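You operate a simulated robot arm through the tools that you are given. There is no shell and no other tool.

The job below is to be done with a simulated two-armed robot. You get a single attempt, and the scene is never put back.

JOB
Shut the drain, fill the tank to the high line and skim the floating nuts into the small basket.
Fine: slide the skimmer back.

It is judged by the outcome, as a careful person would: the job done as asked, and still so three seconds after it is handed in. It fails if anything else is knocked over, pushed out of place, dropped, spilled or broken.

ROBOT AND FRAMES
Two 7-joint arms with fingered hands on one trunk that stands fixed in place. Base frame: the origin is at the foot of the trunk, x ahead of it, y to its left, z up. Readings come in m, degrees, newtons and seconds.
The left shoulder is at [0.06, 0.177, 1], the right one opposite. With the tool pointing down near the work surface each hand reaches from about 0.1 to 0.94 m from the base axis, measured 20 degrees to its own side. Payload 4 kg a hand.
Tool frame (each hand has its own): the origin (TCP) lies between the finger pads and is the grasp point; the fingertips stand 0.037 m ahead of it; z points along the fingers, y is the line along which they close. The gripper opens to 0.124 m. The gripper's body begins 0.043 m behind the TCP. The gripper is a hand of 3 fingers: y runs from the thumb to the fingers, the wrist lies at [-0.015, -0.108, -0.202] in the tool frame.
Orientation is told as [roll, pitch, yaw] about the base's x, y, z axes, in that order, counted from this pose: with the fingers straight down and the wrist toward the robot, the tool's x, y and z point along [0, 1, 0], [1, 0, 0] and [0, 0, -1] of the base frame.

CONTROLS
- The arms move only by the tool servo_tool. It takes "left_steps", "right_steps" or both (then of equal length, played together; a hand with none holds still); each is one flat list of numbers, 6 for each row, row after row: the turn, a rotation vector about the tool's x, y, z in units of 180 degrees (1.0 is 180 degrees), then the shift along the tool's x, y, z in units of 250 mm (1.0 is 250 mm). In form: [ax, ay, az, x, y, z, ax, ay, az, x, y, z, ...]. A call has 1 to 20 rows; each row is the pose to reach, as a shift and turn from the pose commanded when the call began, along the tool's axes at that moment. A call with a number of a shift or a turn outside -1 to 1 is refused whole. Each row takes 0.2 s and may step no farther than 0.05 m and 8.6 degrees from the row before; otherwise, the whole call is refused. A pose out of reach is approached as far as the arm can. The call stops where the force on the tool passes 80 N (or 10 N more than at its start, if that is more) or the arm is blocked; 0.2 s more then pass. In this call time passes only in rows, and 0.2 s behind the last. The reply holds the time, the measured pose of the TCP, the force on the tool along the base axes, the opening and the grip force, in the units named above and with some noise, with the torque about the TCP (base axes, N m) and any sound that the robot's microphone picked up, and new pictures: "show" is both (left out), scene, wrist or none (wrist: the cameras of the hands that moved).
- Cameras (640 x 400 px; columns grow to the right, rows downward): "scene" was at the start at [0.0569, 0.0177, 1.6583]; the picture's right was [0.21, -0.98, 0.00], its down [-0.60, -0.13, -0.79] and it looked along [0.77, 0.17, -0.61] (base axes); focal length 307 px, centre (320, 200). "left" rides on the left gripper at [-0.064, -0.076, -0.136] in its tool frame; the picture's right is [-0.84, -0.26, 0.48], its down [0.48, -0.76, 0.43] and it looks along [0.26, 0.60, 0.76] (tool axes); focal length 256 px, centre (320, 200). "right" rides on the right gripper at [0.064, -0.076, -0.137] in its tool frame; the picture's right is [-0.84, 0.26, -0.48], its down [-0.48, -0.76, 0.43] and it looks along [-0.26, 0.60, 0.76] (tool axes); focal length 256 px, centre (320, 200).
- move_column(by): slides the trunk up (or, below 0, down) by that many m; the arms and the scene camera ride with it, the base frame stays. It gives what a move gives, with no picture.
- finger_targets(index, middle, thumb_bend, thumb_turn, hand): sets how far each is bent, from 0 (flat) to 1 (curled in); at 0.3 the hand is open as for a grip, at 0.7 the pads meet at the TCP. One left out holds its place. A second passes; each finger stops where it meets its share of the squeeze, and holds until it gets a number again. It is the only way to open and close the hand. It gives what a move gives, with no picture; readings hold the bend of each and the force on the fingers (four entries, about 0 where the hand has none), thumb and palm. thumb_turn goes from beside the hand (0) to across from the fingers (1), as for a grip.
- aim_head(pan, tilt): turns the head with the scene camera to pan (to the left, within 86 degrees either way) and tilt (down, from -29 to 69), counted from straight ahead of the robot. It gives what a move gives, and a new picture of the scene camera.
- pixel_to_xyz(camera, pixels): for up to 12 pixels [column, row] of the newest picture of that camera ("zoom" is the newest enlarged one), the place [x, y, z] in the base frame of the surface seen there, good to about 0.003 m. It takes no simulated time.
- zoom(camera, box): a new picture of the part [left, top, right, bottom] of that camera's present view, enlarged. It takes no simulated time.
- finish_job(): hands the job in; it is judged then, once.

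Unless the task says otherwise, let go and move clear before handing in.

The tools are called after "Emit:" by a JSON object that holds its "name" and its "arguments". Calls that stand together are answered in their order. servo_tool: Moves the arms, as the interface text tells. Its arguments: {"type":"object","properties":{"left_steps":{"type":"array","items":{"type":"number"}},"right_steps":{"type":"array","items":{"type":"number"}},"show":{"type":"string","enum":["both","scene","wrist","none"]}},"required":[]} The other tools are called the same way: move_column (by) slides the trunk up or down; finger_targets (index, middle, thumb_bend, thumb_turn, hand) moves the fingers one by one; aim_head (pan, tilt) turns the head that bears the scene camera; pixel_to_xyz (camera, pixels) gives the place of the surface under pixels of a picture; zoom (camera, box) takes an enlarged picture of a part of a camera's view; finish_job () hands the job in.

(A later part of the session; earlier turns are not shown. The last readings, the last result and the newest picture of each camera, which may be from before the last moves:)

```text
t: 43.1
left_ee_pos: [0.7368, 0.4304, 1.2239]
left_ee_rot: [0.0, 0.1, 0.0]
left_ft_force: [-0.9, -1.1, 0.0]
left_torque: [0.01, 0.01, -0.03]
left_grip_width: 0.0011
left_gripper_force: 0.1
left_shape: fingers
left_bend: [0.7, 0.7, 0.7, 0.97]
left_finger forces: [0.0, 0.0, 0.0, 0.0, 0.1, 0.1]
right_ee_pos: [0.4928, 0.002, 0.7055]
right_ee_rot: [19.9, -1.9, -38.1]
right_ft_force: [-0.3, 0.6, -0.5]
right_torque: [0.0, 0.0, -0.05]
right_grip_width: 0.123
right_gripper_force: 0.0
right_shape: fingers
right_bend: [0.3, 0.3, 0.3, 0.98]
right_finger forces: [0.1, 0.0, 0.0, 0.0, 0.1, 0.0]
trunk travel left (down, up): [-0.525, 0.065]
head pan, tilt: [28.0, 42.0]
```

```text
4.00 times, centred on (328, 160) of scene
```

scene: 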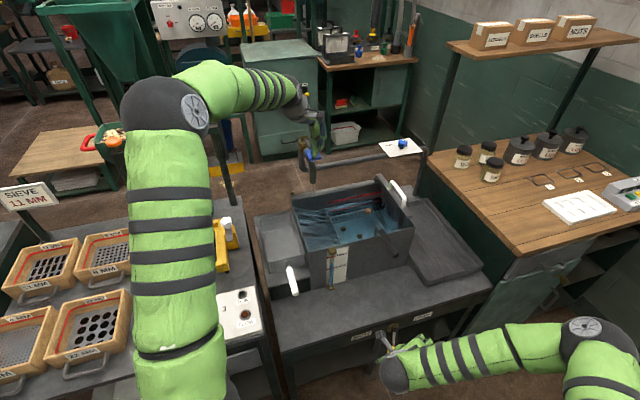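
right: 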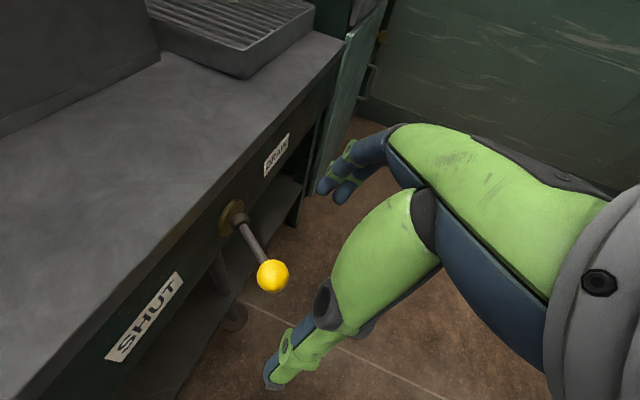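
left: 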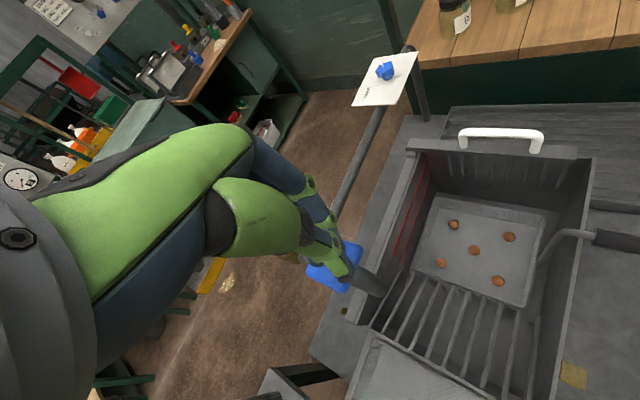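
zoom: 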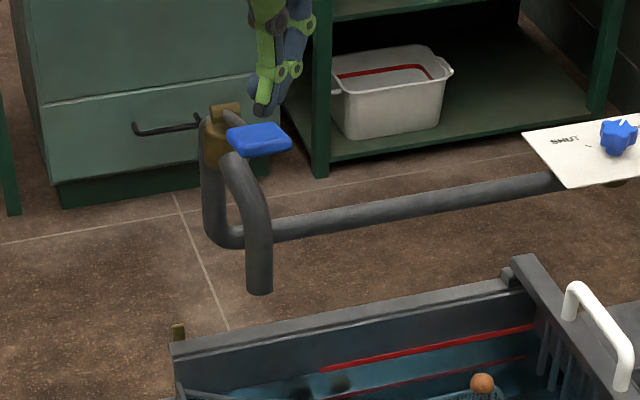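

The stream has stopped, and the surface reads ~0.8306 against the line's 0.8313: filled to HIGH. Now the skimmer: I take a fresh picture and measure its handle and rails.

Emit:
{"name": "aim_head", "arguments": {"pan": 18, "tilt": 48}}

Emit:
{"name": "zoom", "arguments": {"camera": "scene", "box": [220, 130, 420, 290]}}

```text
t: 43.8
left_ee_pos: [0.7372, 0.4311, 1.2237]
left_ee_rot: [0.0, 0.0, 0.0]
left_ft_force: [-0.8, -0.6, 0.5]
left_torque: [0.03, 0.01, -0.05]
left_grip_width: 0.0011
left_gripper_force: 0.1
left_shape: fingers
left_bend: [0.7, 0.7, 0.7, 0.97]
left_finger forces: [0.0, 0.0, 0.1, 0.0, 0.1, 0.0]
right_ee_pos: [0.4938, 0.0011, 0.7043]
right_ee_rot: [19.8, -2.0, -38.2]
right_ft_force: [0.0, 0.8, 0.0]
right_torque: [0.0, -0.01, -0.02]
right_grip_width: 0.1231
right_gripper_force: 0.1
right_shape: fingers
right_bend: [0.3, 0.3, 0.3, 0.98]
right_finger forces: [0.0, 0.1, 0.1, 0.1, 0.0, 0.1]
trunk travel left (down, up): [-0.525, 0.065]
head pan, tilt: [18.0, 48.0]
```

scene: 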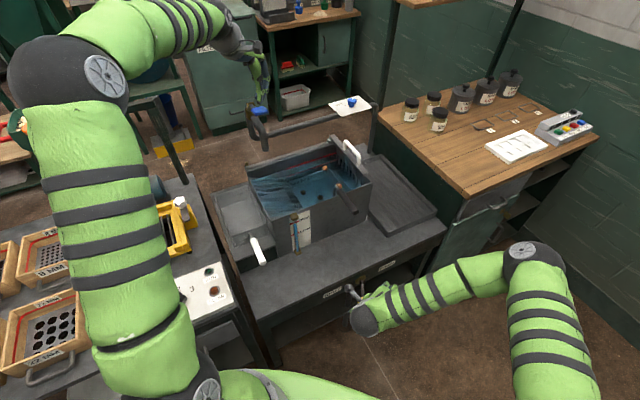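

```text
2.50 times, centred on (320, 210) of scene
```

zoom: 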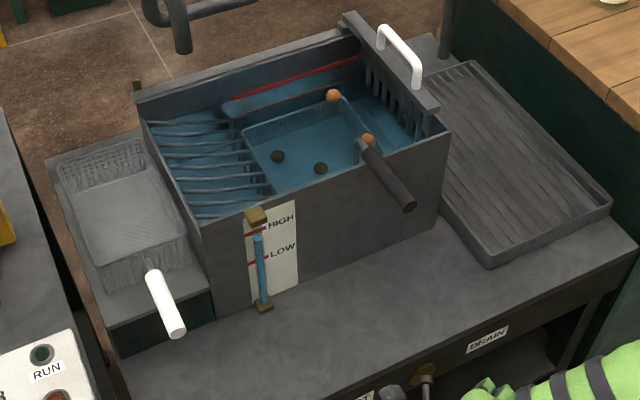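

Two nuts float at (332,96) and (367,140) of the zoom; two dark ones lie on the bottom. I zoom in on the skimmer and measure.

Emit:
{"name": "zoom", "arguments": {"camera": "scene", "box": [320, 125, 400, 185]}}

Emit:
{"name": "pixel_to_xyz", "arguments": {"camera": "zoom", "pixels": [[185, 125], [240, 175], [285, 235], [300, 260], [160, 130], [60, 75], [330, 350], [130, 140], [380, 345], [55, 90], [270, 200], [200, 118]]}}

Emit:
{"name": "zoom", "arguments": {"camera": "left", "box": [320, 100, 640, 390]}}

```text
6.67 times, centred on (360, 155) of scene
```

zoom: 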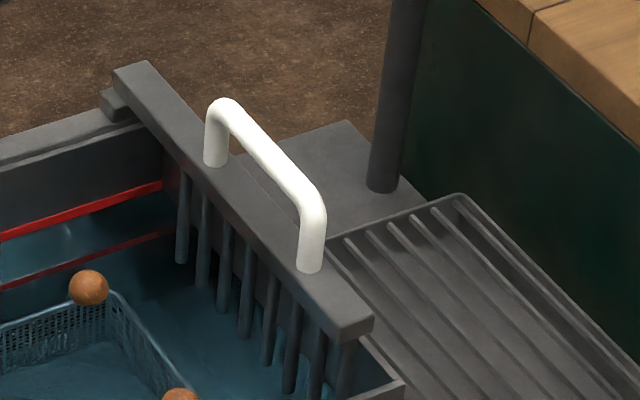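

```text
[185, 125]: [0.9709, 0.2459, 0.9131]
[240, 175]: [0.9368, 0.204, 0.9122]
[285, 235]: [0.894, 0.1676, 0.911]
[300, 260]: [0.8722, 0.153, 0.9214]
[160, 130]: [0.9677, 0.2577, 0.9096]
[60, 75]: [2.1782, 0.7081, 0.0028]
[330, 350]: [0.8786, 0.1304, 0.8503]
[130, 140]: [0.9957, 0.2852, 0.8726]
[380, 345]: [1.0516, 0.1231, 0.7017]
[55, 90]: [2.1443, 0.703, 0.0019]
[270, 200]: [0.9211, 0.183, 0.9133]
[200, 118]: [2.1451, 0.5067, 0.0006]
```

```text
1.38 times, centred on (480, 245) of left
```

zoom: 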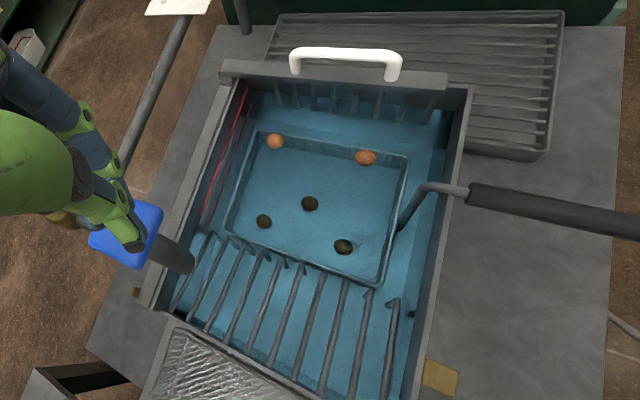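

Two floaters near the skimmer side and three sunk nuts are clear in the left view. I need to check whether the skimmer bar clears the tray's handle hook at (425,190), and the spout tip height.

Emit:
{"name": "zoom", "arguments": {"camera": "left", "box": [480, 120, 640, 260]}}

Emit:
{"name": "zoom", "arguments": {"camera": "scene", "box": [335, 160, 395, 220]}}

Emit:
{"name": "pixel_to_xyz", "arguments": {"camera": "zoom", "pixels": [[60, 110], [40, 120], [100, 130], [220, 270], [240, 70], [255, 55], [290, 140], [150, 180], [180, 230]]}}

Emit:
{"name": "pixel_to_xyz", "arguments": {"camera": "scene", "pixels": [[264, 148], [265, 140], [260, 110], [380, 205], [365, 185], [371, 183]]}}

```text
2.86 times, centred on (560, 190) of left
```

zoom: 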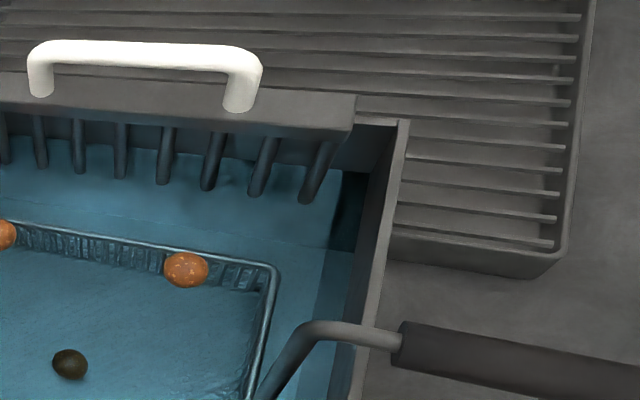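

```text
6.67 times, centred on (365, 190) of scene
```

zoom: 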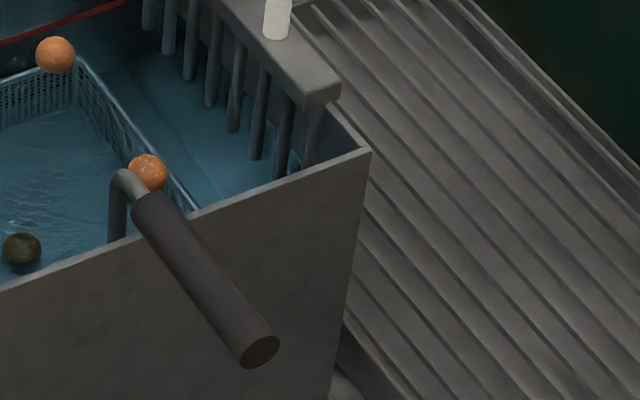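

```text
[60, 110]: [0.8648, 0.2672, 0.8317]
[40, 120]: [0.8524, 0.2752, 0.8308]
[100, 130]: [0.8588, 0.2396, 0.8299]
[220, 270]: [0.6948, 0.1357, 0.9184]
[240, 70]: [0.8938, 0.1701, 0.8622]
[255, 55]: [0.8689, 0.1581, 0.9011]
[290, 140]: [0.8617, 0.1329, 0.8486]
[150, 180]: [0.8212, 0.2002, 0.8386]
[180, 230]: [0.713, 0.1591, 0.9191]
```

```text
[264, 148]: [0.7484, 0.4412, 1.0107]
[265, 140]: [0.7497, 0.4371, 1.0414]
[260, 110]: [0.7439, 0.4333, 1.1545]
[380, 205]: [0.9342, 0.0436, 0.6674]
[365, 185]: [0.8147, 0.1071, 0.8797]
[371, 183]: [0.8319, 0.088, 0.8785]
```

The hook and the bar's front end are close to the same line, so I measure both precisely.

Emit:
{"name": "zoom", "arguments": {"camera": "scene", "box": [340, 165, 380, 205]}}

Emit:
{"name": "pixel_to_xyz", "arguments": {"camera": "zoom", "pixels": [[130, 200], [118, 240], [112, 290], [125, 170], [140, 165], [155, 180], [165, 200], [390, 110], [390, 90], [440, 75], [420, 60], [360, 85]]}}

```text
10.00 times, centred on (360, 185) of scene
```

zoom: 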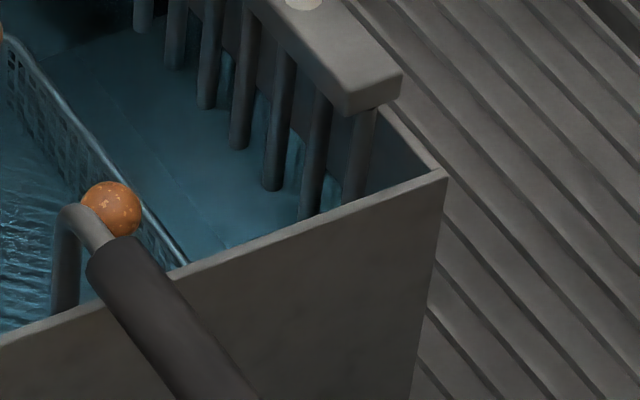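

```text
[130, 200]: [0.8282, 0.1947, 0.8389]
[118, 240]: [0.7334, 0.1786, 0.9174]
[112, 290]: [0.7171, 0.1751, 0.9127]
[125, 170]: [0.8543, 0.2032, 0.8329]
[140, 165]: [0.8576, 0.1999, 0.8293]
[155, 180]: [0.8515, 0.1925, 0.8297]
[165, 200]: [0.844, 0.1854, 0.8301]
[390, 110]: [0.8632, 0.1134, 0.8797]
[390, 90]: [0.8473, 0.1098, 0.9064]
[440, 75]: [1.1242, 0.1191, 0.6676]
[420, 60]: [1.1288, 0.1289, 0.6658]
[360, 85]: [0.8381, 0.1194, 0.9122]
```

Emit:
{"name": "pixel_to_xyz", "arguments": {"camera": "zoom", "pixels": [[75, 208], [68, 225], [65, 260], [65, 300], [95, 230], [105, 242], [345, 85], [365, 75], [395, 75], [348, 105], [375, 95], [365, 150]]}}

Emit:
{"name": "pixel_to_xyz", "arguments": {"camera": "left", "pixels": [[558, 233], [566, 229], [575, 229], [548, 243], [540, 256], [600, 140], [575, 138], [590, 128], [565, 175], [590, 165]]}}

```text
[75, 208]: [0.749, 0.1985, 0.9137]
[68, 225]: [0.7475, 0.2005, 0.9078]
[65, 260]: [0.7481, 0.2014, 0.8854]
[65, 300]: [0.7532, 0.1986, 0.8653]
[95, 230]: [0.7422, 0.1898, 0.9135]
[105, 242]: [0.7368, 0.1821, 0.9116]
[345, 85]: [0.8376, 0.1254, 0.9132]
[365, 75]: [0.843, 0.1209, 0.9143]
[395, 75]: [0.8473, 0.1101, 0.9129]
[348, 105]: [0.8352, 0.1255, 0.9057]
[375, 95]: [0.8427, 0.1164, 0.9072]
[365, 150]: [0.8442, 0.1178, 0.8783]
```

```text
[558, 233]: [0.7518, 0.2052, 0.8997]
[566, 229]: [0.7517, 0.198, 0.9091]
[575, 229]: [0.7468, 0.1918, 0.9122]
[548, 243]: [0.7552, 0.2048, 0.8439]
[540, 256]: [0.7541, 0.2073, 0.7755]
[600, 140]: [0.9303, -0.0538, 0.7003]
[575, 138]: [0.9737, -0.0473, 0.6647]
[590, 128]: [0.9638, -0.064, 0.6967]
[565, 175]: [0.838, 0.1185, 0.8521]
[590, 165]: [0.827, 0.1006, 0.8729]
```

The bar's front end (v≈0.679) and hook leg (v≈0.67-0.68) are within a millimetre or two, so I'll slide slowly there and watch the force. First I measure the white handle precisely and pull the left hand back from the tap.

Emit:
{"name": "zoom", "arguments": {"camera": "scene", "box": [332, 132, 372, 172]}}

Emit:
{"name": "pixel_to_xyz", "arguments": {"camera": "scene", "pixels": [[345, 141], [348, 143], [352, 147], [356, 151], [358, 154], [343, 147], [359, 162]]}}

Emit:
{"name": "servo_tool", "arguments": {"left_steps": [0, 0, 0, 0, 0, -0.12, 0, 0, 0, 0, -0.1, -0.2, 0, 0, 0, 0, -0.25, -0.3, 0, 0, 0, 0, -0.4, -0.36, 0, 0, 0, -0.1, -0.55, -0.36, 0, 0, 0, -0.2, -0.7, -0.36], "show": "none"}}

Emit:
{"name": "finger_targets", "arguments": {"hand": "left", "index": 0.3, "middle": 0.3, "thumb_bend": 0.3}}

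```text
10.00 times, centred on (352, 152) of scene
```

zoom: 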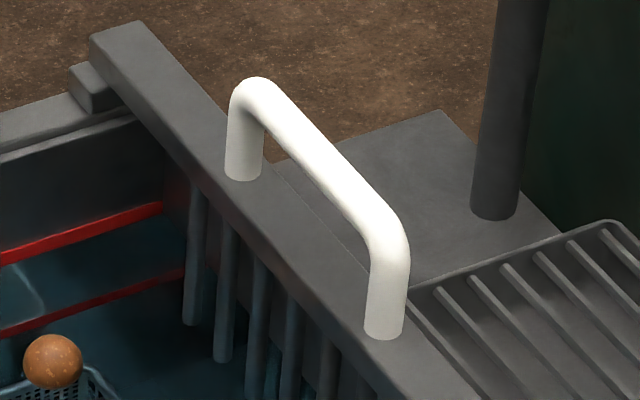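

```text
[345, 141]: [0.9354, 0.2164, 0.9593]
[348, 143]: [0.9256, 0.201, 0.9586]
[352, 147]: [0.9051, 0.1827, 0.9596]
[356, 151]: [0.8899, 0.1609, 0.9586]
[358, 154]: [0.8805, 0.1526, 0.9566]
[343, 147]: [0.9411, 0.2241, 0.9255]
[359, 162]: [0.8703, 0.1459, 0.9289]
```

```text
t: 45.2
left_ee_pos: [0.5605, 0.381, 1.3146]
left_ee_rot: [0.0, 0.0, 0.0]
left_ft_force: [-1.0, -0.2, -0.8]
left_torque: [-0.03, 0.01, 0.0]
left_grip_width: 0.0013
left_gripper_force: 0.1
left_shape: fingers
left_bend: [0.7, 0.7, 0.7, 0.97]
left_finger forces: [0.1, 0.1, 0.0, 0.0, 0.0, 0.1]
right_ee_pos: [0.4924, 0.0022, 0.7057]
right_ee_rot: [20.0, -1.9, -38.1]
right_ft_force: [1.1, -0.3, 0.0]
right_torque: [0.0, 0.01, -0.01]
right_grip_width: 0.1232
right_gripper_force: 0.0
right_shape: fingers
right_bend: [0.3, 0.3, 0.3, 0.98]
right_finger forces: [0.1, 0.1, 0.0, 0.1, 0.0, 0.0]
trunk travel left (down, up): [-0.525, 0.065]
head pan, tilt: [18.0, 48.0]
```

```text
t: 46.2
left_ee_pos: [0.5614, 0.3816, 1.3142]
left_ee_rot: [0.0, 0.0, 0.1]
left_ft_force: [-1.4, -0.2, -0.1]
left_torque: [0.0, -0.04, -0.03]
left_grip_width: 0.1233
left_gripper_force: 0.1
left_shape: fingers
left_bend: [0.3, 0.3, 0.3, 0.97]
left_finger forces: [0.1, 0.1, 0.1, 0.1, 0.0, 0.0]
right_ee_pos: [0.4926, 0.0003, 0.706]
right_ee_rot: [19.9, -1.8, -38.1]
right_ft_force: [0.3, 0.2, -0.6]
right_torque: [-0.03, 0.0, -0.03]
right_grip_width: 0.1229
right_gripper_force: 0.0
right_shape: fingers
right_bend: [0.3, 0.3, 0.3, 0.98]
right_finger forces: [0.1, 0.0, 0.1, 0.0, 0.0, 0.1]
trunk travel left (down, up): [-0.525, 0.065]
head pan, tilt: [18.0, 48.0]
```

Handle bar centre: about (0.907,0.184,0.952), running along the depth of the tank. I turn the left hand 45° so it can close across the bar, moving toward it at a safe height.

Emit:
{"name": "servo_tool", "arguments": {"left_steps": [0, 0, 0.0417, -0.1, 0.067, 0, 0, 0, 0.0833, -0.2, 0.133, 0, 0, 0, 0.125, -0.3, 0.2, 0, 0, 0, 0.1667, -0.4, 0.267, 0, 0, 0, 0.2083, -0.5, 0.333, 0, 0, 0, 0.25, -0.6, 0.4, 0], "show": "both"}}

```text
t: 47.6
left_ee_pos: [0.6649, 0.2284, 1.3143]
left_ee_rot: [0.0, 0.1, -45.0]
left_ft_force: [-0.2, 0.1, 0.4]
left_torque: [0.01, -0.02, 0.02]
left_grip_width: 0.123
left_gripper_force: 0.0
left_shape: fingers
left_bend: [0.3, 0.3, 0.3, 0.98]
left_finger forces: [0.0, 0.0, 0.0, 0.0, 0.0, 0.0]
right_ee_pos: [0.4936, 0.002, 0.7062]
right_ee_rot: [20.0, -1.9, -38.1]
right_ft_force: [0.5, -0.7, 0.0]
right_torque: [0.01, -0.01, -0.04]
right_grip_width: 0.1231
right_gripper_force: 0.0
right_shape: fingers
right_bend: [0.3, 0.3, 0.3, 0.98]
right_finger forces: [0.1, 0.1, 0.0, 0.0, 0.1, 0.0]
trunk travel left (down, up): [-0.525, 0.065]
head pan, tilt: [18.0, 48.0]
```

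scene: 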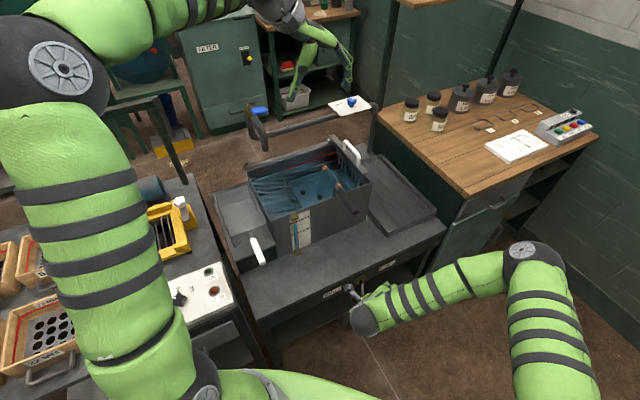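
left: 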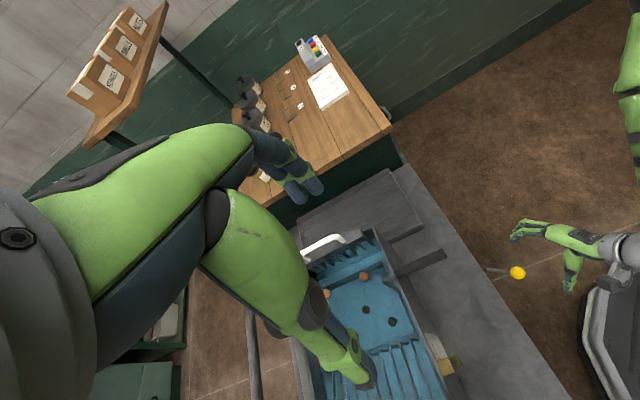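

Yaw is right. Now I tilt the fingers toward the back of the tank by 36° while moving toward the handle.

Emit:
{"name": "servo_tool", "arguments": {"left_steps": [0, 0.0333, 0, 0.003, 0.124, 0.109, 0, 0.0667, 0, 0.007, 0.248, 0.219, 0, 0.1, 0, 0.01, 0.372, 0.328, 0, 0.1333, 0, 0.013, 0.496, 0.437, 0, 0.1667, 0, 0.017, 0.62, 0.547, 0, 0.2, 0, 0.02, 0.744, 0.656], "show": "both"}}

```text
t: 49.0
left_ee_pos: [0.7999, 0.1007, 1.1511]
left_ee_rot: [36.1, 0.1, -45.1]
left_ft_force: [0.0, -0.9, -0.1]
left_torque: [0.01, 0.05, -0.01]
left_grip_width: 0.1232
left_gripper_force: 0.1
left_shape: fingers
left_bend: [0.3, 0.3, 0.3, 0.98]
left_finger forces: [0.1, 0.0, 0.0, 0.0, 0.0, 0.1]
right_ee_pos: [0.4919, 0.0011, 0.7052]
right_ee_rot: [19.9, -1.9, -38.1]
right_ft_force: [0.2, 0.1, -0.6]
right_torque: [0.0, 0.01, -0.01]
right_grip_width: 0.1232
right_gripper_force: 0.0
right_shape: fingers
right_bend: [0.3, 0.3, 0.3, 0.98]
right_finger forces: [0.1, 0.0, 0.0, 0.0, 0.0, 0.0]
trunk travel left (down, up): [-0.525, 0.065]
head pan, tilt: [18.0, 48.0]
```

scene: 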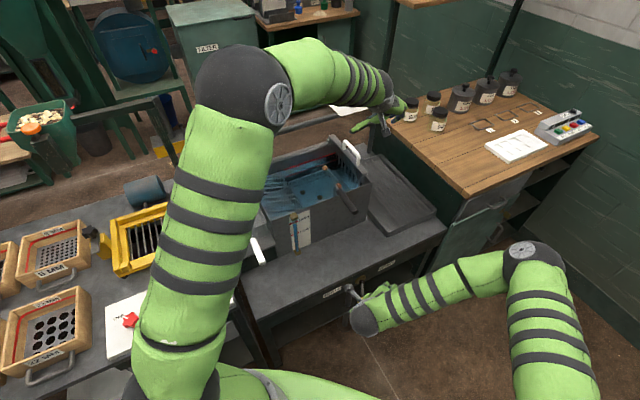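
left: 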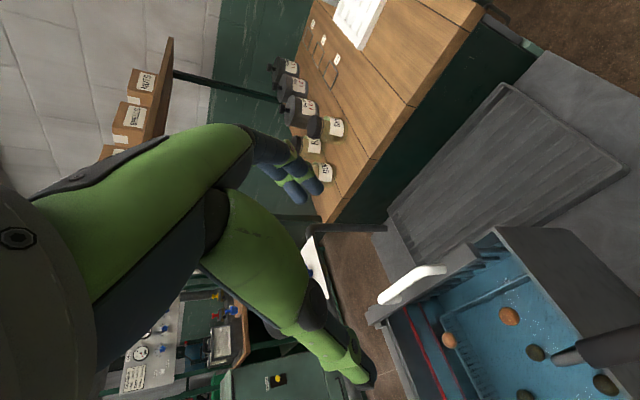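

The left hand reached [36,0,-45] without trouble, and the handle shows at (412,285) ahead of the open hand. I advance 0.15 m along the fingers and check the alignment.

Emit:
{"name": "servo_tool", "arguments": {"left_steps": [0, 0, 0, -0.018, 0.034, 0.15, 0, 0, 0, -0.036, 0.068, 0.3, 0, 0, 0, -0.036, 0.068, 0.45, 0, 0, 0, -0.036, 0.068, 0.6], "show": "both"}}

```text
t: 50.0
left_ee_pos: [0.8695, 0.149, 1.0234]
left_ee_rot: [35.9, 0.0, -45.0]
left_ft_force: [-0.9, 0.3, -0.8]
left_torque: [0.02, -0.05, -0.01]
left_grip_width: 0.1232
left_gripper_force: 0.1
left_shape: fingers
left_bend: [0.3, 0.3, 0.3, 0.98]
left_finger forces: [0.0, 0.1, 0.0, 0.1, 0.0, 0.0]
right_ee_pos: [0.4933, 0.0028, 0.7052]
right_ee_rot: [19.9, -1.9, -38.1]
right_ft_force: [0.6, 0.0, -0.3]
right_torque: [-0.05, 0.02, 0.02]
right_grip_width: 0.1231
right_gripper_force: 0.2
right_shape: fingers
right_bend: [0.3, 0.3, 0.3, 0.98]
right_finger forces: [0.0, 0.0, 0.0, 0.0, 0.0, 0.1]
trunk travel left (down, up): [-0.525, 0.065]
head pan, tilt: [18.0, 48.0]
```

scene: 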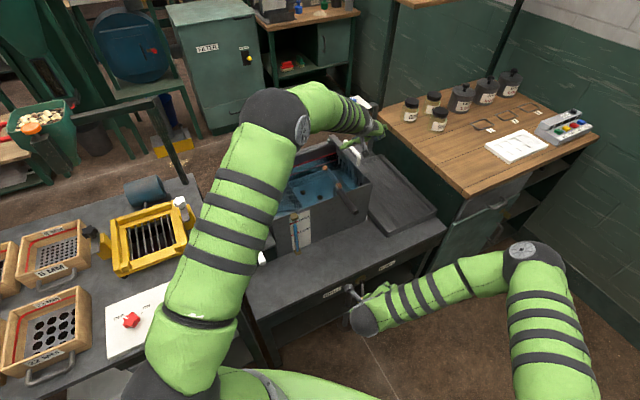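
left: 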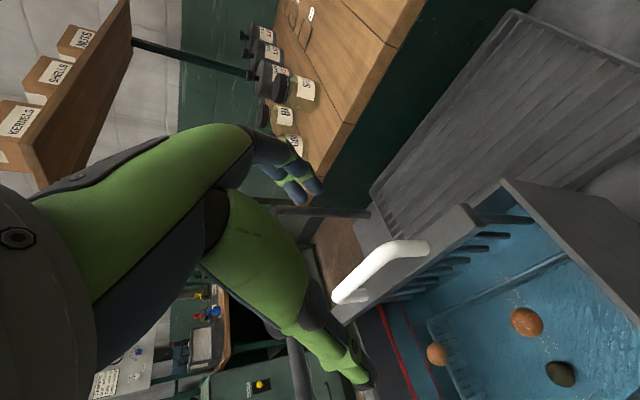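

The bar lies between thumb and fingers. The elbow is in front of the tap in the picture, so I check its distance from the paddle, and the handle position in the wrist view.

Emit:
{"name": "pixel_to_xyz", "arguments": {"camera": "scene", "pixels": [[272, 115], [290, 125], [262, 105], [310, 95], [345, 110], [300, 110]]}}

Emit:
{"name": "pixel_to_xyz", "arguments": {"camera": "left", "pixels": [[345, 290], [365, 270], [385, 255], [410, 247], [425, 247], [300, 190], [345, 370]]}}

```text
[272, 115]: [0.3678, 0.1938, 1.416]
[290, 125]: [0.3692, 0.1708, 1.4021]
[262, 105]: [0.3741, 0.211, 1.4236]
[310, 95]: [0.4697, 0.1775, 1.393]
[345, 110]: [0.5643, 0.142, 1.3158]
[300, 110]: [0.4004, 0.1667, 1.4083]
```

```text
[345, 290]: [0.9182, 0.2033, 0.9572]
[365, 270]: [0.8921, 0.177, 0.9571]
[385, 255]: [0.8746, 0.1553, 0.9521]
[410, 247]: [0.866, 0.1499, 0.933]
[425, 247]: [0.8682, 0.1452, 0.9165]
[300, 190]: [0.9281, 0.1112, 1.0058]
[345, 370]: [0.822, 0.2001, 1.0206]
```

Elbow is at (0.37,0.19,1.42), well clear. The bar sits at u≈0.510, matching the TCP; I advance 0.085 m so the TCP is on the bar.

Emit:
{"name": "servo_tool", "arguments": {"left_steps": [0, 0, 0, 0, 0.002, 0.09, 0, 0, 0, 0, 0.002, 0.18, 0, 0, 0, 0, 0.002, 0.26, 0, 0, 0, 0, 0.002, 0.335], "show": "wrist"}}

```text
t: 51.0
left_ee_pos: [0.9035, 0.1825, 0.956]
left_ee_rot: [36.0, 0.0, -45.0]
left_ft_force: [-0.4, 0.6, -0.4]
left_torque: [-0.02, 0.0, -0.05]
left_grip_width: 0.1233
left_gripper_force: 0.1
left_shape: fingers
left_bend: [0.3, 0.3, 0.3, 0.98]
left_finger forces: [0.0, 0.0, 0.1, 0.0, 0.0, 0.0]
right_ee_pos: [0.494, 0.0024, 0.7054]
right_ee_rot: [19.9, -1.9, -38.1]
right_ft_force: [-0.8, -0.5, -0.1]
right_torque: [-0.01, 0.0, -0.01]
right_grip_width: 0.1234
right_gripper_force: 0.1
right_shape: fingers
right_bend: [0.3, 0.3, 0.3, 0.98]
right_finger forces: [0.0, 0.0, 0.0, 0.0, 0.0, 0.0]
trunk travel left (down, up): [-0.525, 0.065]
head pan, tilt: [18.0, 48.0]
```

left: 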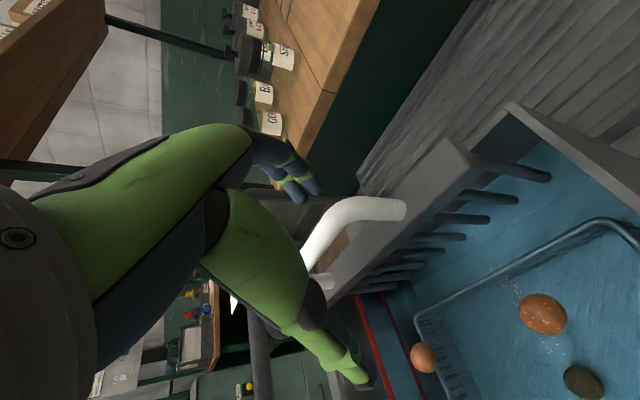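

The white bar passes between thumb and fingers. I close the hand on it.

Emit:
{"name": "finger_targets", "arguments": {"hand": "left", "index": 0.7, "middle": 0.7, "thumb_bend": 0.7}}

Emit:
{"name": "zoom", "arguments": {"camera": "left", "box": [220, 130, 480, 390]}}

```text
t: 52.0
left_ee_pos: [0.9025, 0.1845, 0.9549]
left_ee_rot: [36.0, 0.0, -44.9]
left_ft_force: [-12.2, 16.5, -1.4]
left_torque: [0.04, 0.04, -0.17]
left_grip_width: 0.0125
left_gripper_force: 10.0
left_shape: fingers
left_bend: [0.7, 0.7, 0.65, 0.97]
left_finger forces: [0.1, 0.1, 0.1, 0.0, 20.4, 0.0]
right_ee_pos: [0.4918, 0.0015, 0.7054]
right_ee_rot: [20.0, -2.1, -38.2]
right_ft_force: [-1.3, 0.0, -0.5]
right_torque: [-0.04, -0.02, -0.02]
right_grip_width: 0.1234
right_gripper_force: 0.1
right_shape: fingers
right_bend: [0.3, 0.3, 0.3, 0.98]
right_finger forces: [0.0, 0.0, 0.0, 0.1, 0.1, 0.0]
trunk travel left (down, up): [-0.525, 0.065]
head pan, tilt: [18.0, 48.0]
```

```text
1.54 times, centred on (350, 260) of left
```

zoom: 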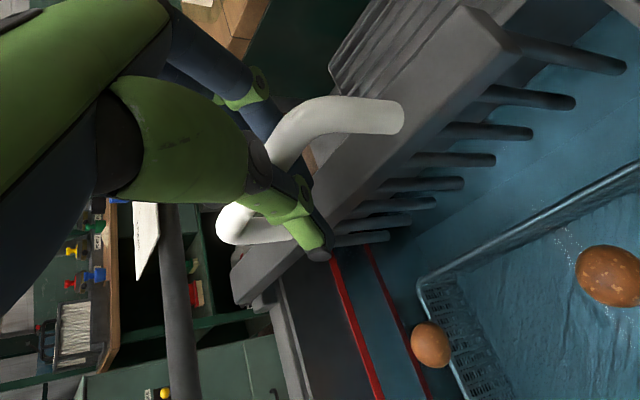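

The thumb presses the bar against its right stop (20 N) and the fingers sit on the other side, so the handle is caged. I slide left 0.08 m slowly, watching forces.

Emit:
{"name": "servo_tool", "arguments": {"left_steps": [0, 0, 0, 0, -0.05, 0, 0, 0, 0, 0, -0.1, 0, 0, 0, 0, 0, -0.15, 0, 0, 0, 0, 0, -0.2, 0, 0, 0, 0, 0, -0.25, 0, 0, 0, 0, 0, -0.3, 0, 0, 0, 0, 0, -0.34, 0], "show": "both"}}

Emit:
{"name": "zoom", "arguments": {"camera": "scene", "box": [240, 110, 400, 260]}}

```text
t: 53.6
left_ee_pos: [0.8418, 0.2423, 0.953]
left_ee_rot: [36.0, 0.1, -44.9]
left_ft_force: [-0.8, -1.1, -1.4]
left_torque: [0.0, 0.07, -0.05]
left_grip_width: 0.0016
left_gripper_force: 1.6
left_shape: fingers
left_bend: [0.7, 0.69, 0.7, 0.98]
left_finger forces: [0.1, 2.1, 0.0, 0.0, 1.0, 0.1]
right_ee_pos: [0.4921, 0.0015, 0.7062]
right_ee_rot: [19.9, -1.9, -38.1]
right_ft_force: [-0.3, 0.1, -0.3]
right_torque: [-0.01, 0.01, 0.0]
right_grip_width: 0.1233
right_gripper_force: 0.1
right_shape: fingers
right_bend: [0.3, 0.3, 0.3, 0.98]
right_finger forces: [0.1, 0.0, 0.0, 0.0, 0.0, 0.1]
trunk travel left (down, up): [-0.525, 0.065]
head pan, tilt: [18.0, 48.0]
```

scene: 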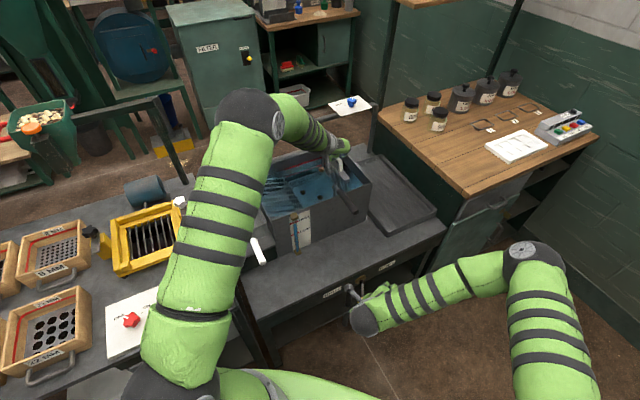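
left: 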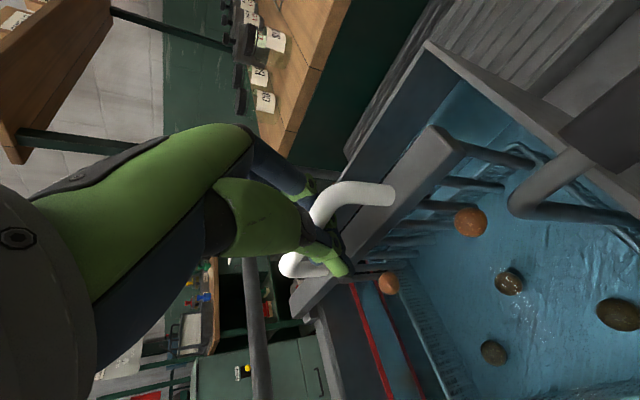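

```text
2.67 times, centred on (320, 185) of scene
```

zoom: 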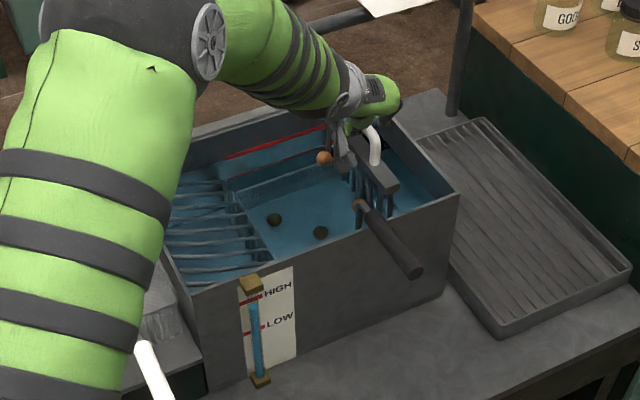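

The skimmer followed and pushes both floaters. Now it approaches the tray hook; I look at the gap in the wrist view.

Emit:
{"name": "zoom", "arguments": {"camera": "left", "box": [380, 90, 640, 250]}}

Emit:
{"name": "pixel_to_xyz", "arguments": {"camera": "left", "pixels": [[440, 130], [455, 145], [462, 155], [500, 155], [515, 203], [510, 215], [520, 195], [530, 190], [560, 165]]}}

Emit:
{"name": "zoom", "arguments": {"camera": "scene", "box": [355, 165, 395, 205]}}

```text
2.46 times, centred on (510, 170) of left
```

zoom: 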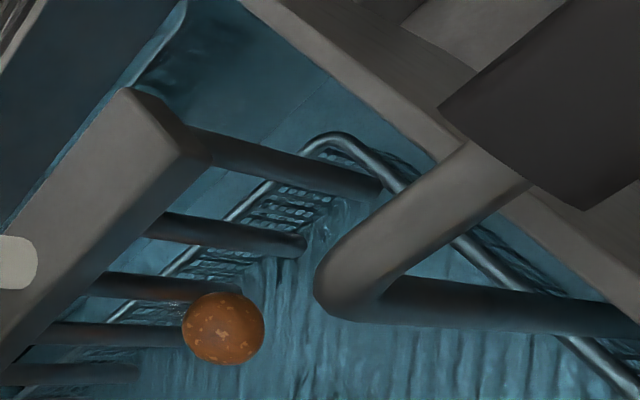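

```text
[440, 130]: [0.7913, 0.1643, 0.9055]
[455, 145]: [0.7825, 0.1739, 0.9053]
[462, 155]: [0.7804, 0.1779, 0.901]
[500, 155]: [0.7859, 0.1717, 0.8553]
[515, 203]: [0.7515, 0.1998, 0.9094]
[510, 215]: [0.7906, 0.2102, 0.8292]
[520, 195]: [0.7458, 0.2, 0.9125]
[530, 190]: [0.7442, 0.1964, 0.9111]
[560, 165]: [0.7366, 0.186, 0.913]
```

```text
10.00 times, centred on (375, 185) of scene
```

zoom: 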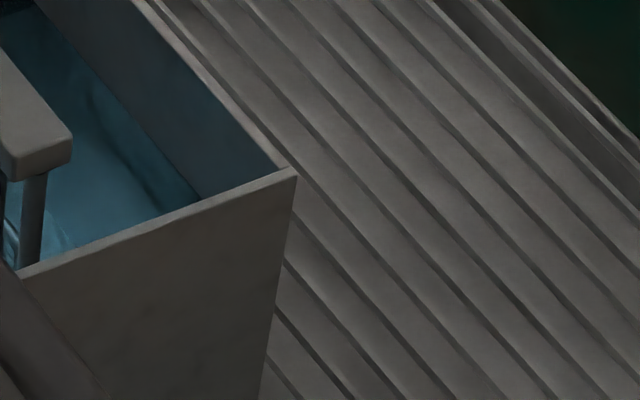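

By my estimate the bar end (v≈0.675) and hook leg (v≈0.671-0.681) may overlap slightly. I advance in small increments and watch the force for any contact at the hook.

Emit:
{"name": "servo_tool", "arguments": {"left_steps": [0, 0, 0, 0, -0.03, 0, 0, 0, 0, 0, -0.06, 0, 0, 0, 0, 0, -0.09, 0], "show": "wrist"}}

Emit:
{"name": "zoom", "arguments": {"camera": "left", "box": [380, 90, 640, 250]}}

```text
t: 54.4
left_ee_pos: [0.8248, 0.2584, 0.9549]
left_ee_rot: [36.0, 0.1, -44.9]
left_ft_force: [-0.4, -0.8, -1.5]
left_torque: [0.02, 0.0, -0.02]
left_grip_width: 0.0015
left_gripper_force: 1.4
left_shape: fingers
left_bend: [0.7, 0.69, 0.7, 0.98]
left_finger forces: [0.2, 1.8, 0.0, 0.1, 0.8, 0.0]
right_ee_pos: [0.4932, 0.0024, 0.7057]
right_ee_rot: [19.9, -2.0, -38.1]
right_ft_force: [0.1, 0.3, 0.4]
right_torque: [0.0, 0.0, 0.01]
right_grip_width: 0.1234
right_gripper_force: 0.1
right_shape: fingers
right_bend: [0.3, 0.3, 0.3, 0.98]
right_finger forces: [0.0, 0.0, 0.0, 0.0, 0.0, 0.0]
trunk travel left (down, up): [-0.525, 0.065]
head pan, tilt: [18.0, 48.0]
```

left: 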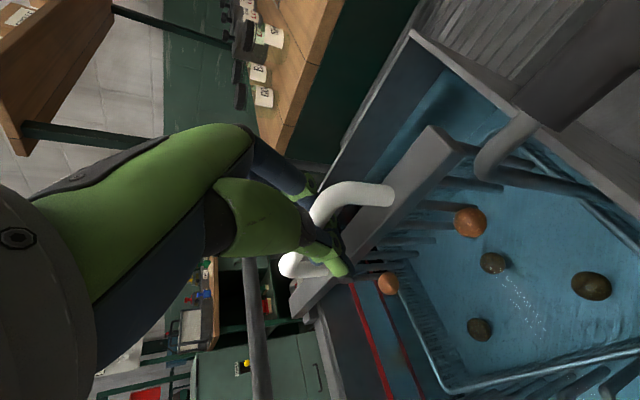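

```text
2.46 times, centred on (510, 170) of left
```

zoom: 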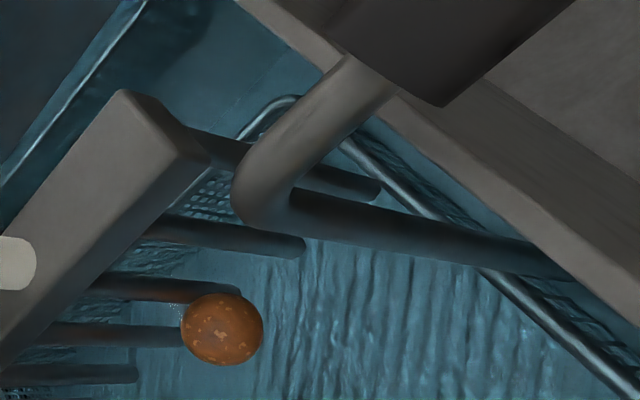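

The bar's front corner at (200,150) is about to reach the hook bend at (240,190). I step 5 mm more and check for force or hook movement.

Emit:
{"name": "servo_tool", "arguments": {"left_steps": [0, 0, 0, 0, -0.01, 0, 0, 0, 0, 0, -0.02, 0, 0, 0, 0, 0, -0.03, 0], "show": "wrist"}}

Emit:
{"name": "zoom", "arguments": {"camera": "left", "box": [380, 90, 640, 250]}}

```text
t: 55.2
left_ee_pos: [0.8209, 0.2621, 0.9559]
left_ee_rot: [35.9, 0.1, -44.9]
left_ft_force: [0.0, -1.8, -3.7]
left_torque: [-0.01, 0.09, -0.05]
left_grip_width: 0.0012
left_gripper_force: 2.4
left_shape: fingers
left_bend: [0.7, 0.69, 0.7, 0.98]
left_finger forces: [0.6, 3.0, 0.0, 0.0, 0.4, 0.1]
right_ee_pos: [0.4923, 0.0015, 0.705]
right_ee_rot: [19.8, -1.9, -38.1]
right_ft_force: [0.6, -0.4, 0.1]
right_torque: [-0.01, 0.02, 0.03]
right_grip_width: 0.1233
right_gripper_force: 0.0
right_shape: fingers
right_bend: [0.3, 0.3, 0.3, 0.98]
right_finger forces: [0.0, 0.0, 0.0, 0.0, 0.1, 0.0]
trunk travel left (down, up): [-0.525, 0.065]
head pan, tilt: [18.0, 48.0]
```

left: 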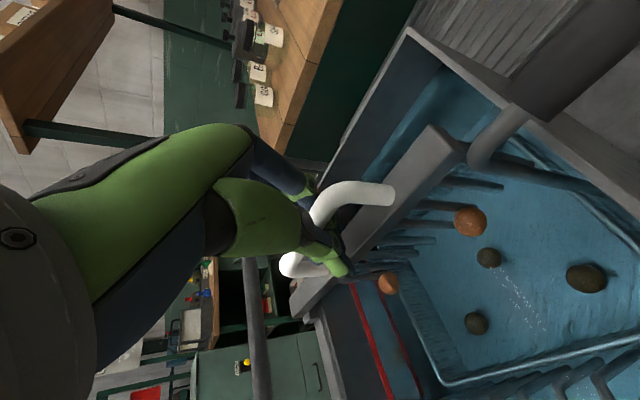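

```text
2.46 times, centred on (510, 170) of left
```

zoom: 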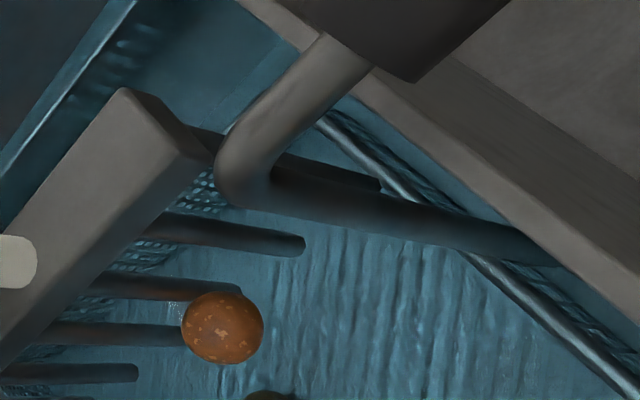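

Nearly touching; force is still only a few newtons. Another 4 mm.

Emit:
{"name": "servo_tool", "arguments": {"left_steps": [0, 0, 0, 0, -0.008, 0, 0, 0, 0, 0, -0.016, 0], "show": "wrist"}}

Emit:
{"name": "zoom", "arguments": {"camera": "left", "box": [380, 90, 640, 250]}}

```text
t: 55.8
left_ee_pos: [0.8186, 0.2656, 0.955]
left_ee_rot: [35.9, 0.0, -45.0]
left_ft_force: [-0.2, -2.6, -2.1]
left_torque: [-0.04, 0.08, -0.05]
left_grip_width: 0.0018
left_gripper_force: 1.5
left_shape: fingers
left_bend: [0.7, 0.69, 0.7, 0.98]
left_finger forces: [0.4, 2.4, 0.0, 0.1, 0.4, 0.0]
right_ee_pos: [0.4932, 0.0012, 0.7054]
right_ee_rot: [19.9, -1.9, -38.1]
right_ft_force: [0.6, 0.7, -0.2]
right_torque: [-0.01, 0.0, -0.02]
right_grip_width: 0.1231
right_gripper_force: 0.0
right_shape: fingers
right_bend: [0.3, 0.3, 0.3, 0.98]
right_finger forces: [0.0, 0.0, 0.1, 0.1, 0.1, 0.1]
trunk travel left (down, up): [-0.525, 0.065]
head pan, tilt: [18.0, 48.0]
```

left: 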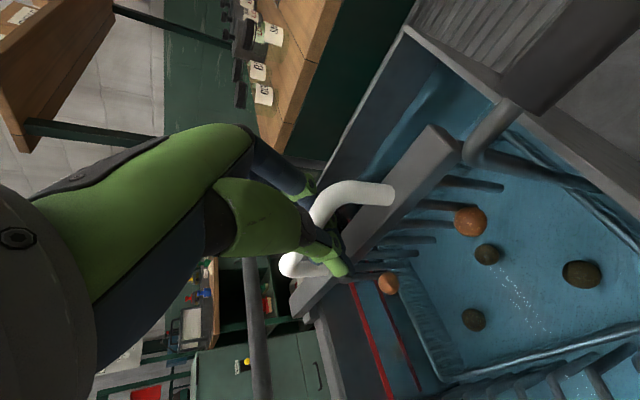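

```text
2.46 times, centred on (510, 170) of left
```

zoom: 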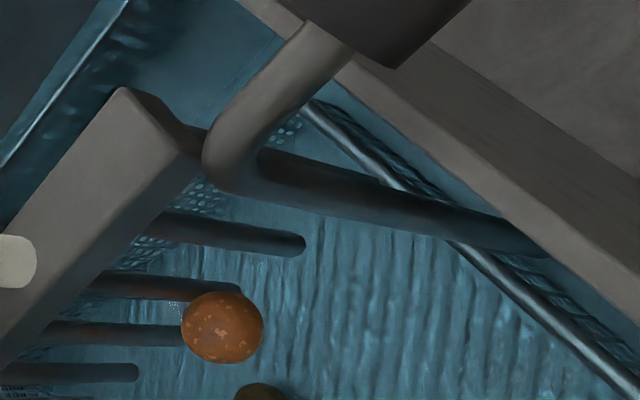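

The hook still slides relative to the bar with little force. I check that the hook hasn't moved in the base frame.

Emit:
{"name": "pixel_to_xyz", "arguments": {"camera": "zoom", "pixels": [[215, 150], [230, 170], [250, 120], [290, 70], [180, 130], [150, 140], [195, 150], [215, 185], [330, 190]]}}

Emit:
{"name": "zoom", "arguments": {"camera": "scene", "box": [330, 155, 390, 215]}}

```text
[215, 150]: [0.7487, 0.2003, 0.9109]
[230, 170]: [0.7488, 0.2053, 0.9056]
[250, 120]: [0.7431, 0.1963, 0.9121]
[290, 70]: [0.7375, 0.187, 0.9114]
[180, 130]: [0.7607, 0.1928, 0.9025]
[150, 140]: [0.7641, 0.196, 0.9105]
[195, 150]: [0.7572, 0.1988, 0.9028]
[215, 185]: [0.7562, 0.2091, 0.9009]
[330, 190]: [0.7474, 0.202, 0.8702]
```

```text
6.67 times, centred on (360, 185) of scene
```

zoom: 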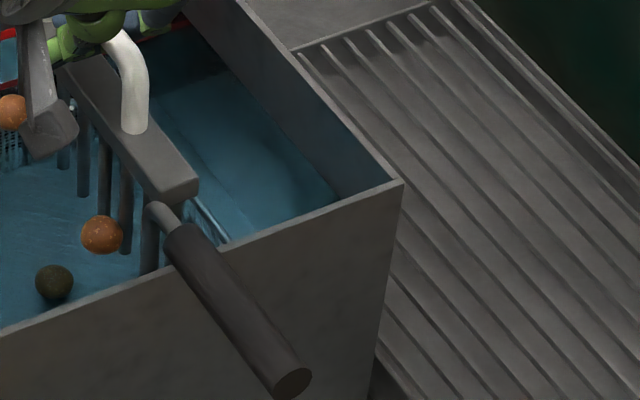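

The hook hasn't moved (still at (0.749,0.201)) and the bar face is right at it now (u≈0.395). Next 4 mm will tell.

Emit:
{"name": "servo_tool", "arguments": {"left_steps": [0, 0, 0, 0, -0.008, 0, 0, 0, 0, 0, -0.016, 0], "show": "wrist"}}

Emit:
{"name": "zoom", "arguments": {"camera": "left", "box": [380, 90, 640, 250]}}

Emit:
{"name": "pixel_to_xyz", "arguments": {"camera": "zoom", "pixels": [[215, 150], [230, 170], [250, 100], [200, 130], [180, 130], [150, 140], [195, 150], [215, 160], [330, 175]]}}

```text
t: 56.4
left_ee_pos: [0.8165, 0.2694, 0.9564]
left_ee_rot: [36.0, 0.0, -44.9]
left_ft_force: [1.8, -2.6, -3.1]
left_torque: [-0.01, 0.06, -0.05]
left_grip_width: 0.0017
left_gripper_force: 1.5
left_shape: fingers
left_bend: [0.7, 0.69, 0.7, 0.98]
left_finger forces: [0.9, 2.7, 0.1, 0.0, 0.1, 0.1]
right_ee_pos: [0.4928, 0.0022, 0.7045]
right_ee_rot: [19.9, -1.9, -38.1]
right_ft_force: [0.0, 0.7, -0.8]
right_torque: [-0.01, -0.02, 0.01]
right_grip_width: 0.1232
right_gripper_force: 0.0
right_shape: fingers
right_bend: [0.3, 0.3, 0.3, 0.98]
right_finger forces: [0.0, 0.0, 0.1, 0.0, 0.1, 0.0]
trunk travel left (down, up): [-0.525, 0.065]
head pan, tilt: [18.0, 48.0]
```

left: 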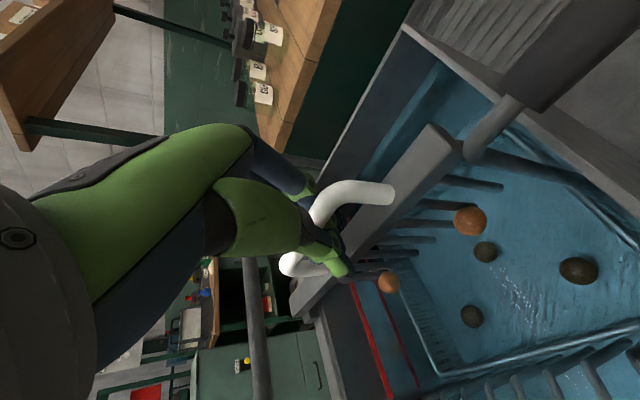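

```text
2.46 times, centred on (510, 170) of left
```

zoom: 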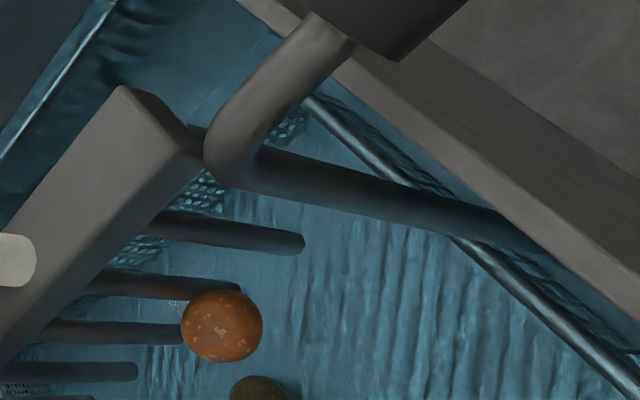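

```text
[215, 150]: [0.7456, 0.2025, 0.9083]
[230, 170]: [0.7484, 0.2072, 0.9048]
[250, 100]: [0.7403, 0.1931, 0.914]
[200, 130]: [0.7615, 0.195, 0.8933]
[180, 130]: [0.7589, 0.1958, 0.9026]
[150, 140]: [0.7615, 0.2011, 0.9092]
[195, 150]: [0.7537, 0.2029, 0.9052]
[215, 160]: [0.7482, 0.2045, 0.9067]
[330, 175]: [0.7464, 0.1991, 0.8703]
```

The hook may have shifted a hair. The scene camera is fixed, so I compare the hook there (before: tip at about (335.3,186)).

Emit:
{"name": "zoom", "arguments": {"camera": "scene", "box": [328, 165, 392, 205]}}

Emit:
{"name": "pixel_to_xyz", "arguments": {"camera": "zoom", "pixels": [[75, 208], [68, 225], [95, 230], [105, 242]]}}

```text
10.00 times, centred on (360, 185) of scene
```

zoom: 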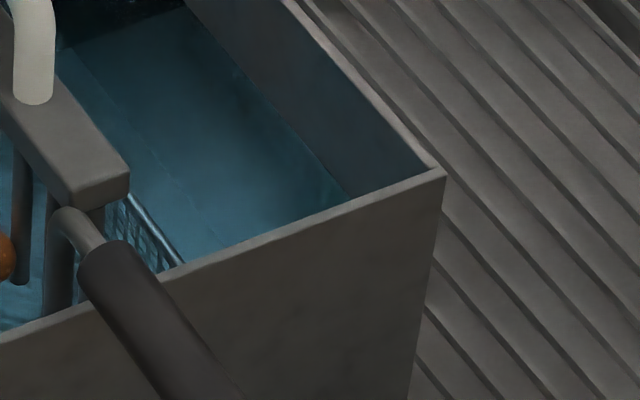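

```text
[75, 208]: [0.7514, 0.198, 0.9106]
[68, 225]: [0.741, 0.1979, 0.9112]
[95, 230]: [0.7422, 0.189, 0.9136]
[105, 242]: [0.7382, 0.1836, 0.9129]
```

Compared with the earlier identical zoom, the tray handle shifted about 3 mm left: the skimmer bar really touches the tray's hook. I stop and back the skimmer off 2 cm before it pushes the tray further, then measure the gaps.

Emit:
{"name": "servo_tool", "arguments": {"left_steps": [0, 0, 0, 0, 0.03, 0, 0, 0, 0, 0, 0.06, 0, 0, 0, 0, 0, 0.09, 0, 0, 0, 0, 0, 0.12, 0], "show": "both"}}

Emit:
{"name": "zoom", "arguments": {"camera": "left", "box": [400, 80, 640, 230]}}

Emit:
{"name": "zoom", "arguments": {"camera": "scene", "box": [328, 165, 392, 205]}}

```text
t: 57.4
left_ee_pos: [0.836, 0.2474, 0.9557]
left_ee_rot: [36.0, 0.1, -44.9]
left_ft_force: [-0.4, 0.5, -2.8]
left_torque: [0.03, 0.1, -0.01]
left_grip_width: 0.0019
left_gripper_force: 2.4
left_shape: fingers
left_bend: [0.7, 0.69, 0.7, 0.98]
left_finger forces: [0.1, 2.6, 0.1, 0.0, 1.3, 0.1]
right_ee_pos: [0.4935, 0.0009, 0.7045]
right_ee_rot: [19.9, -1.8, -38.1]
right_ft_force: [0.1, -0.3, -0.1]
right_torque: [-0.02, 0.01, 0.01]
right_grip_width: 0.1232
right_gripper_force: 0.0
right_shape: fingers
right_bend: [0.3, 0.3, 0.3, 0.98]
right_finger forces: [0.0, 0.0, 0.0, 0.0, 0.0, 0.0]
trunk travel left (down, up): [-0.525, 0.065]
head pan, tilt: [18.0, 48.0]
```

scene: 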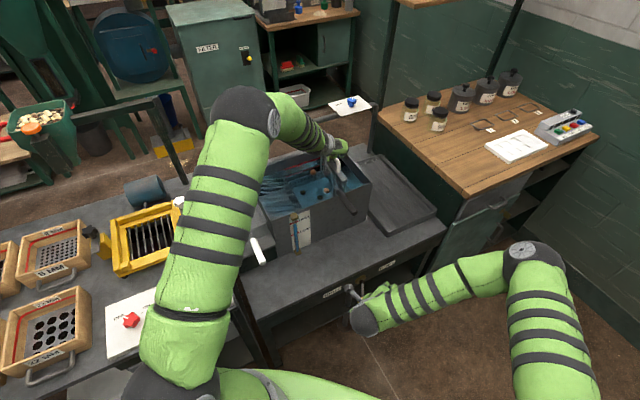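
left: 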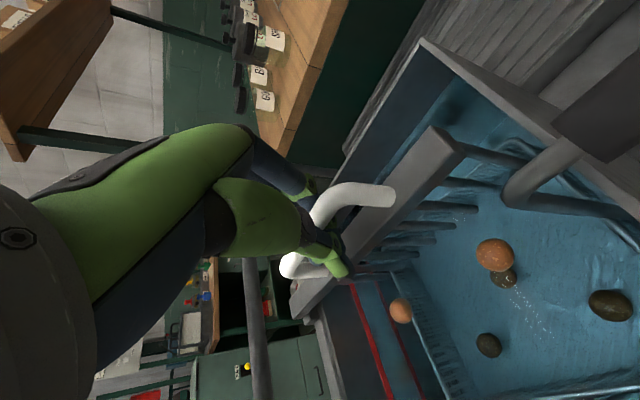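

```text
2.67 times, centred on (520, 155) of left
```

zoom: 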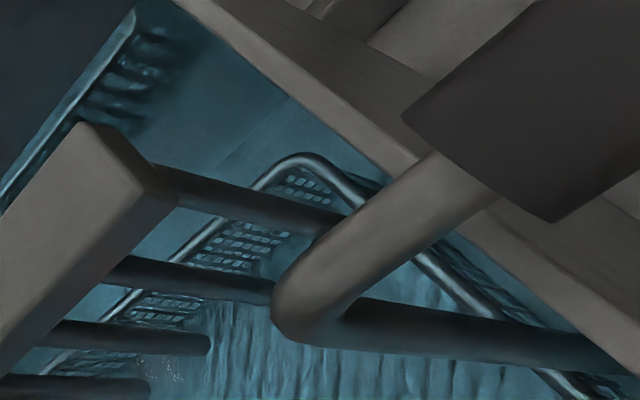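

```text
10.00 times, centred on (360, 185) of scene
```

zoom: 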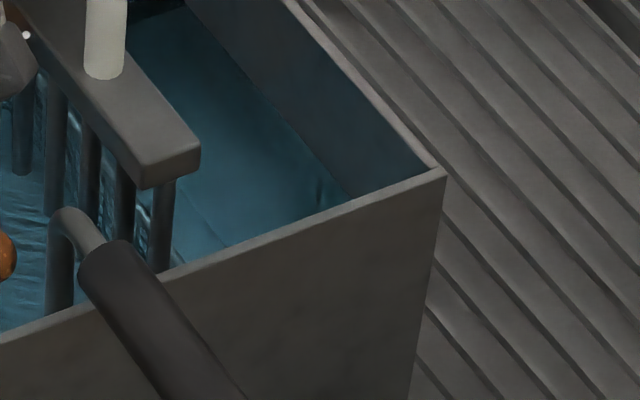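

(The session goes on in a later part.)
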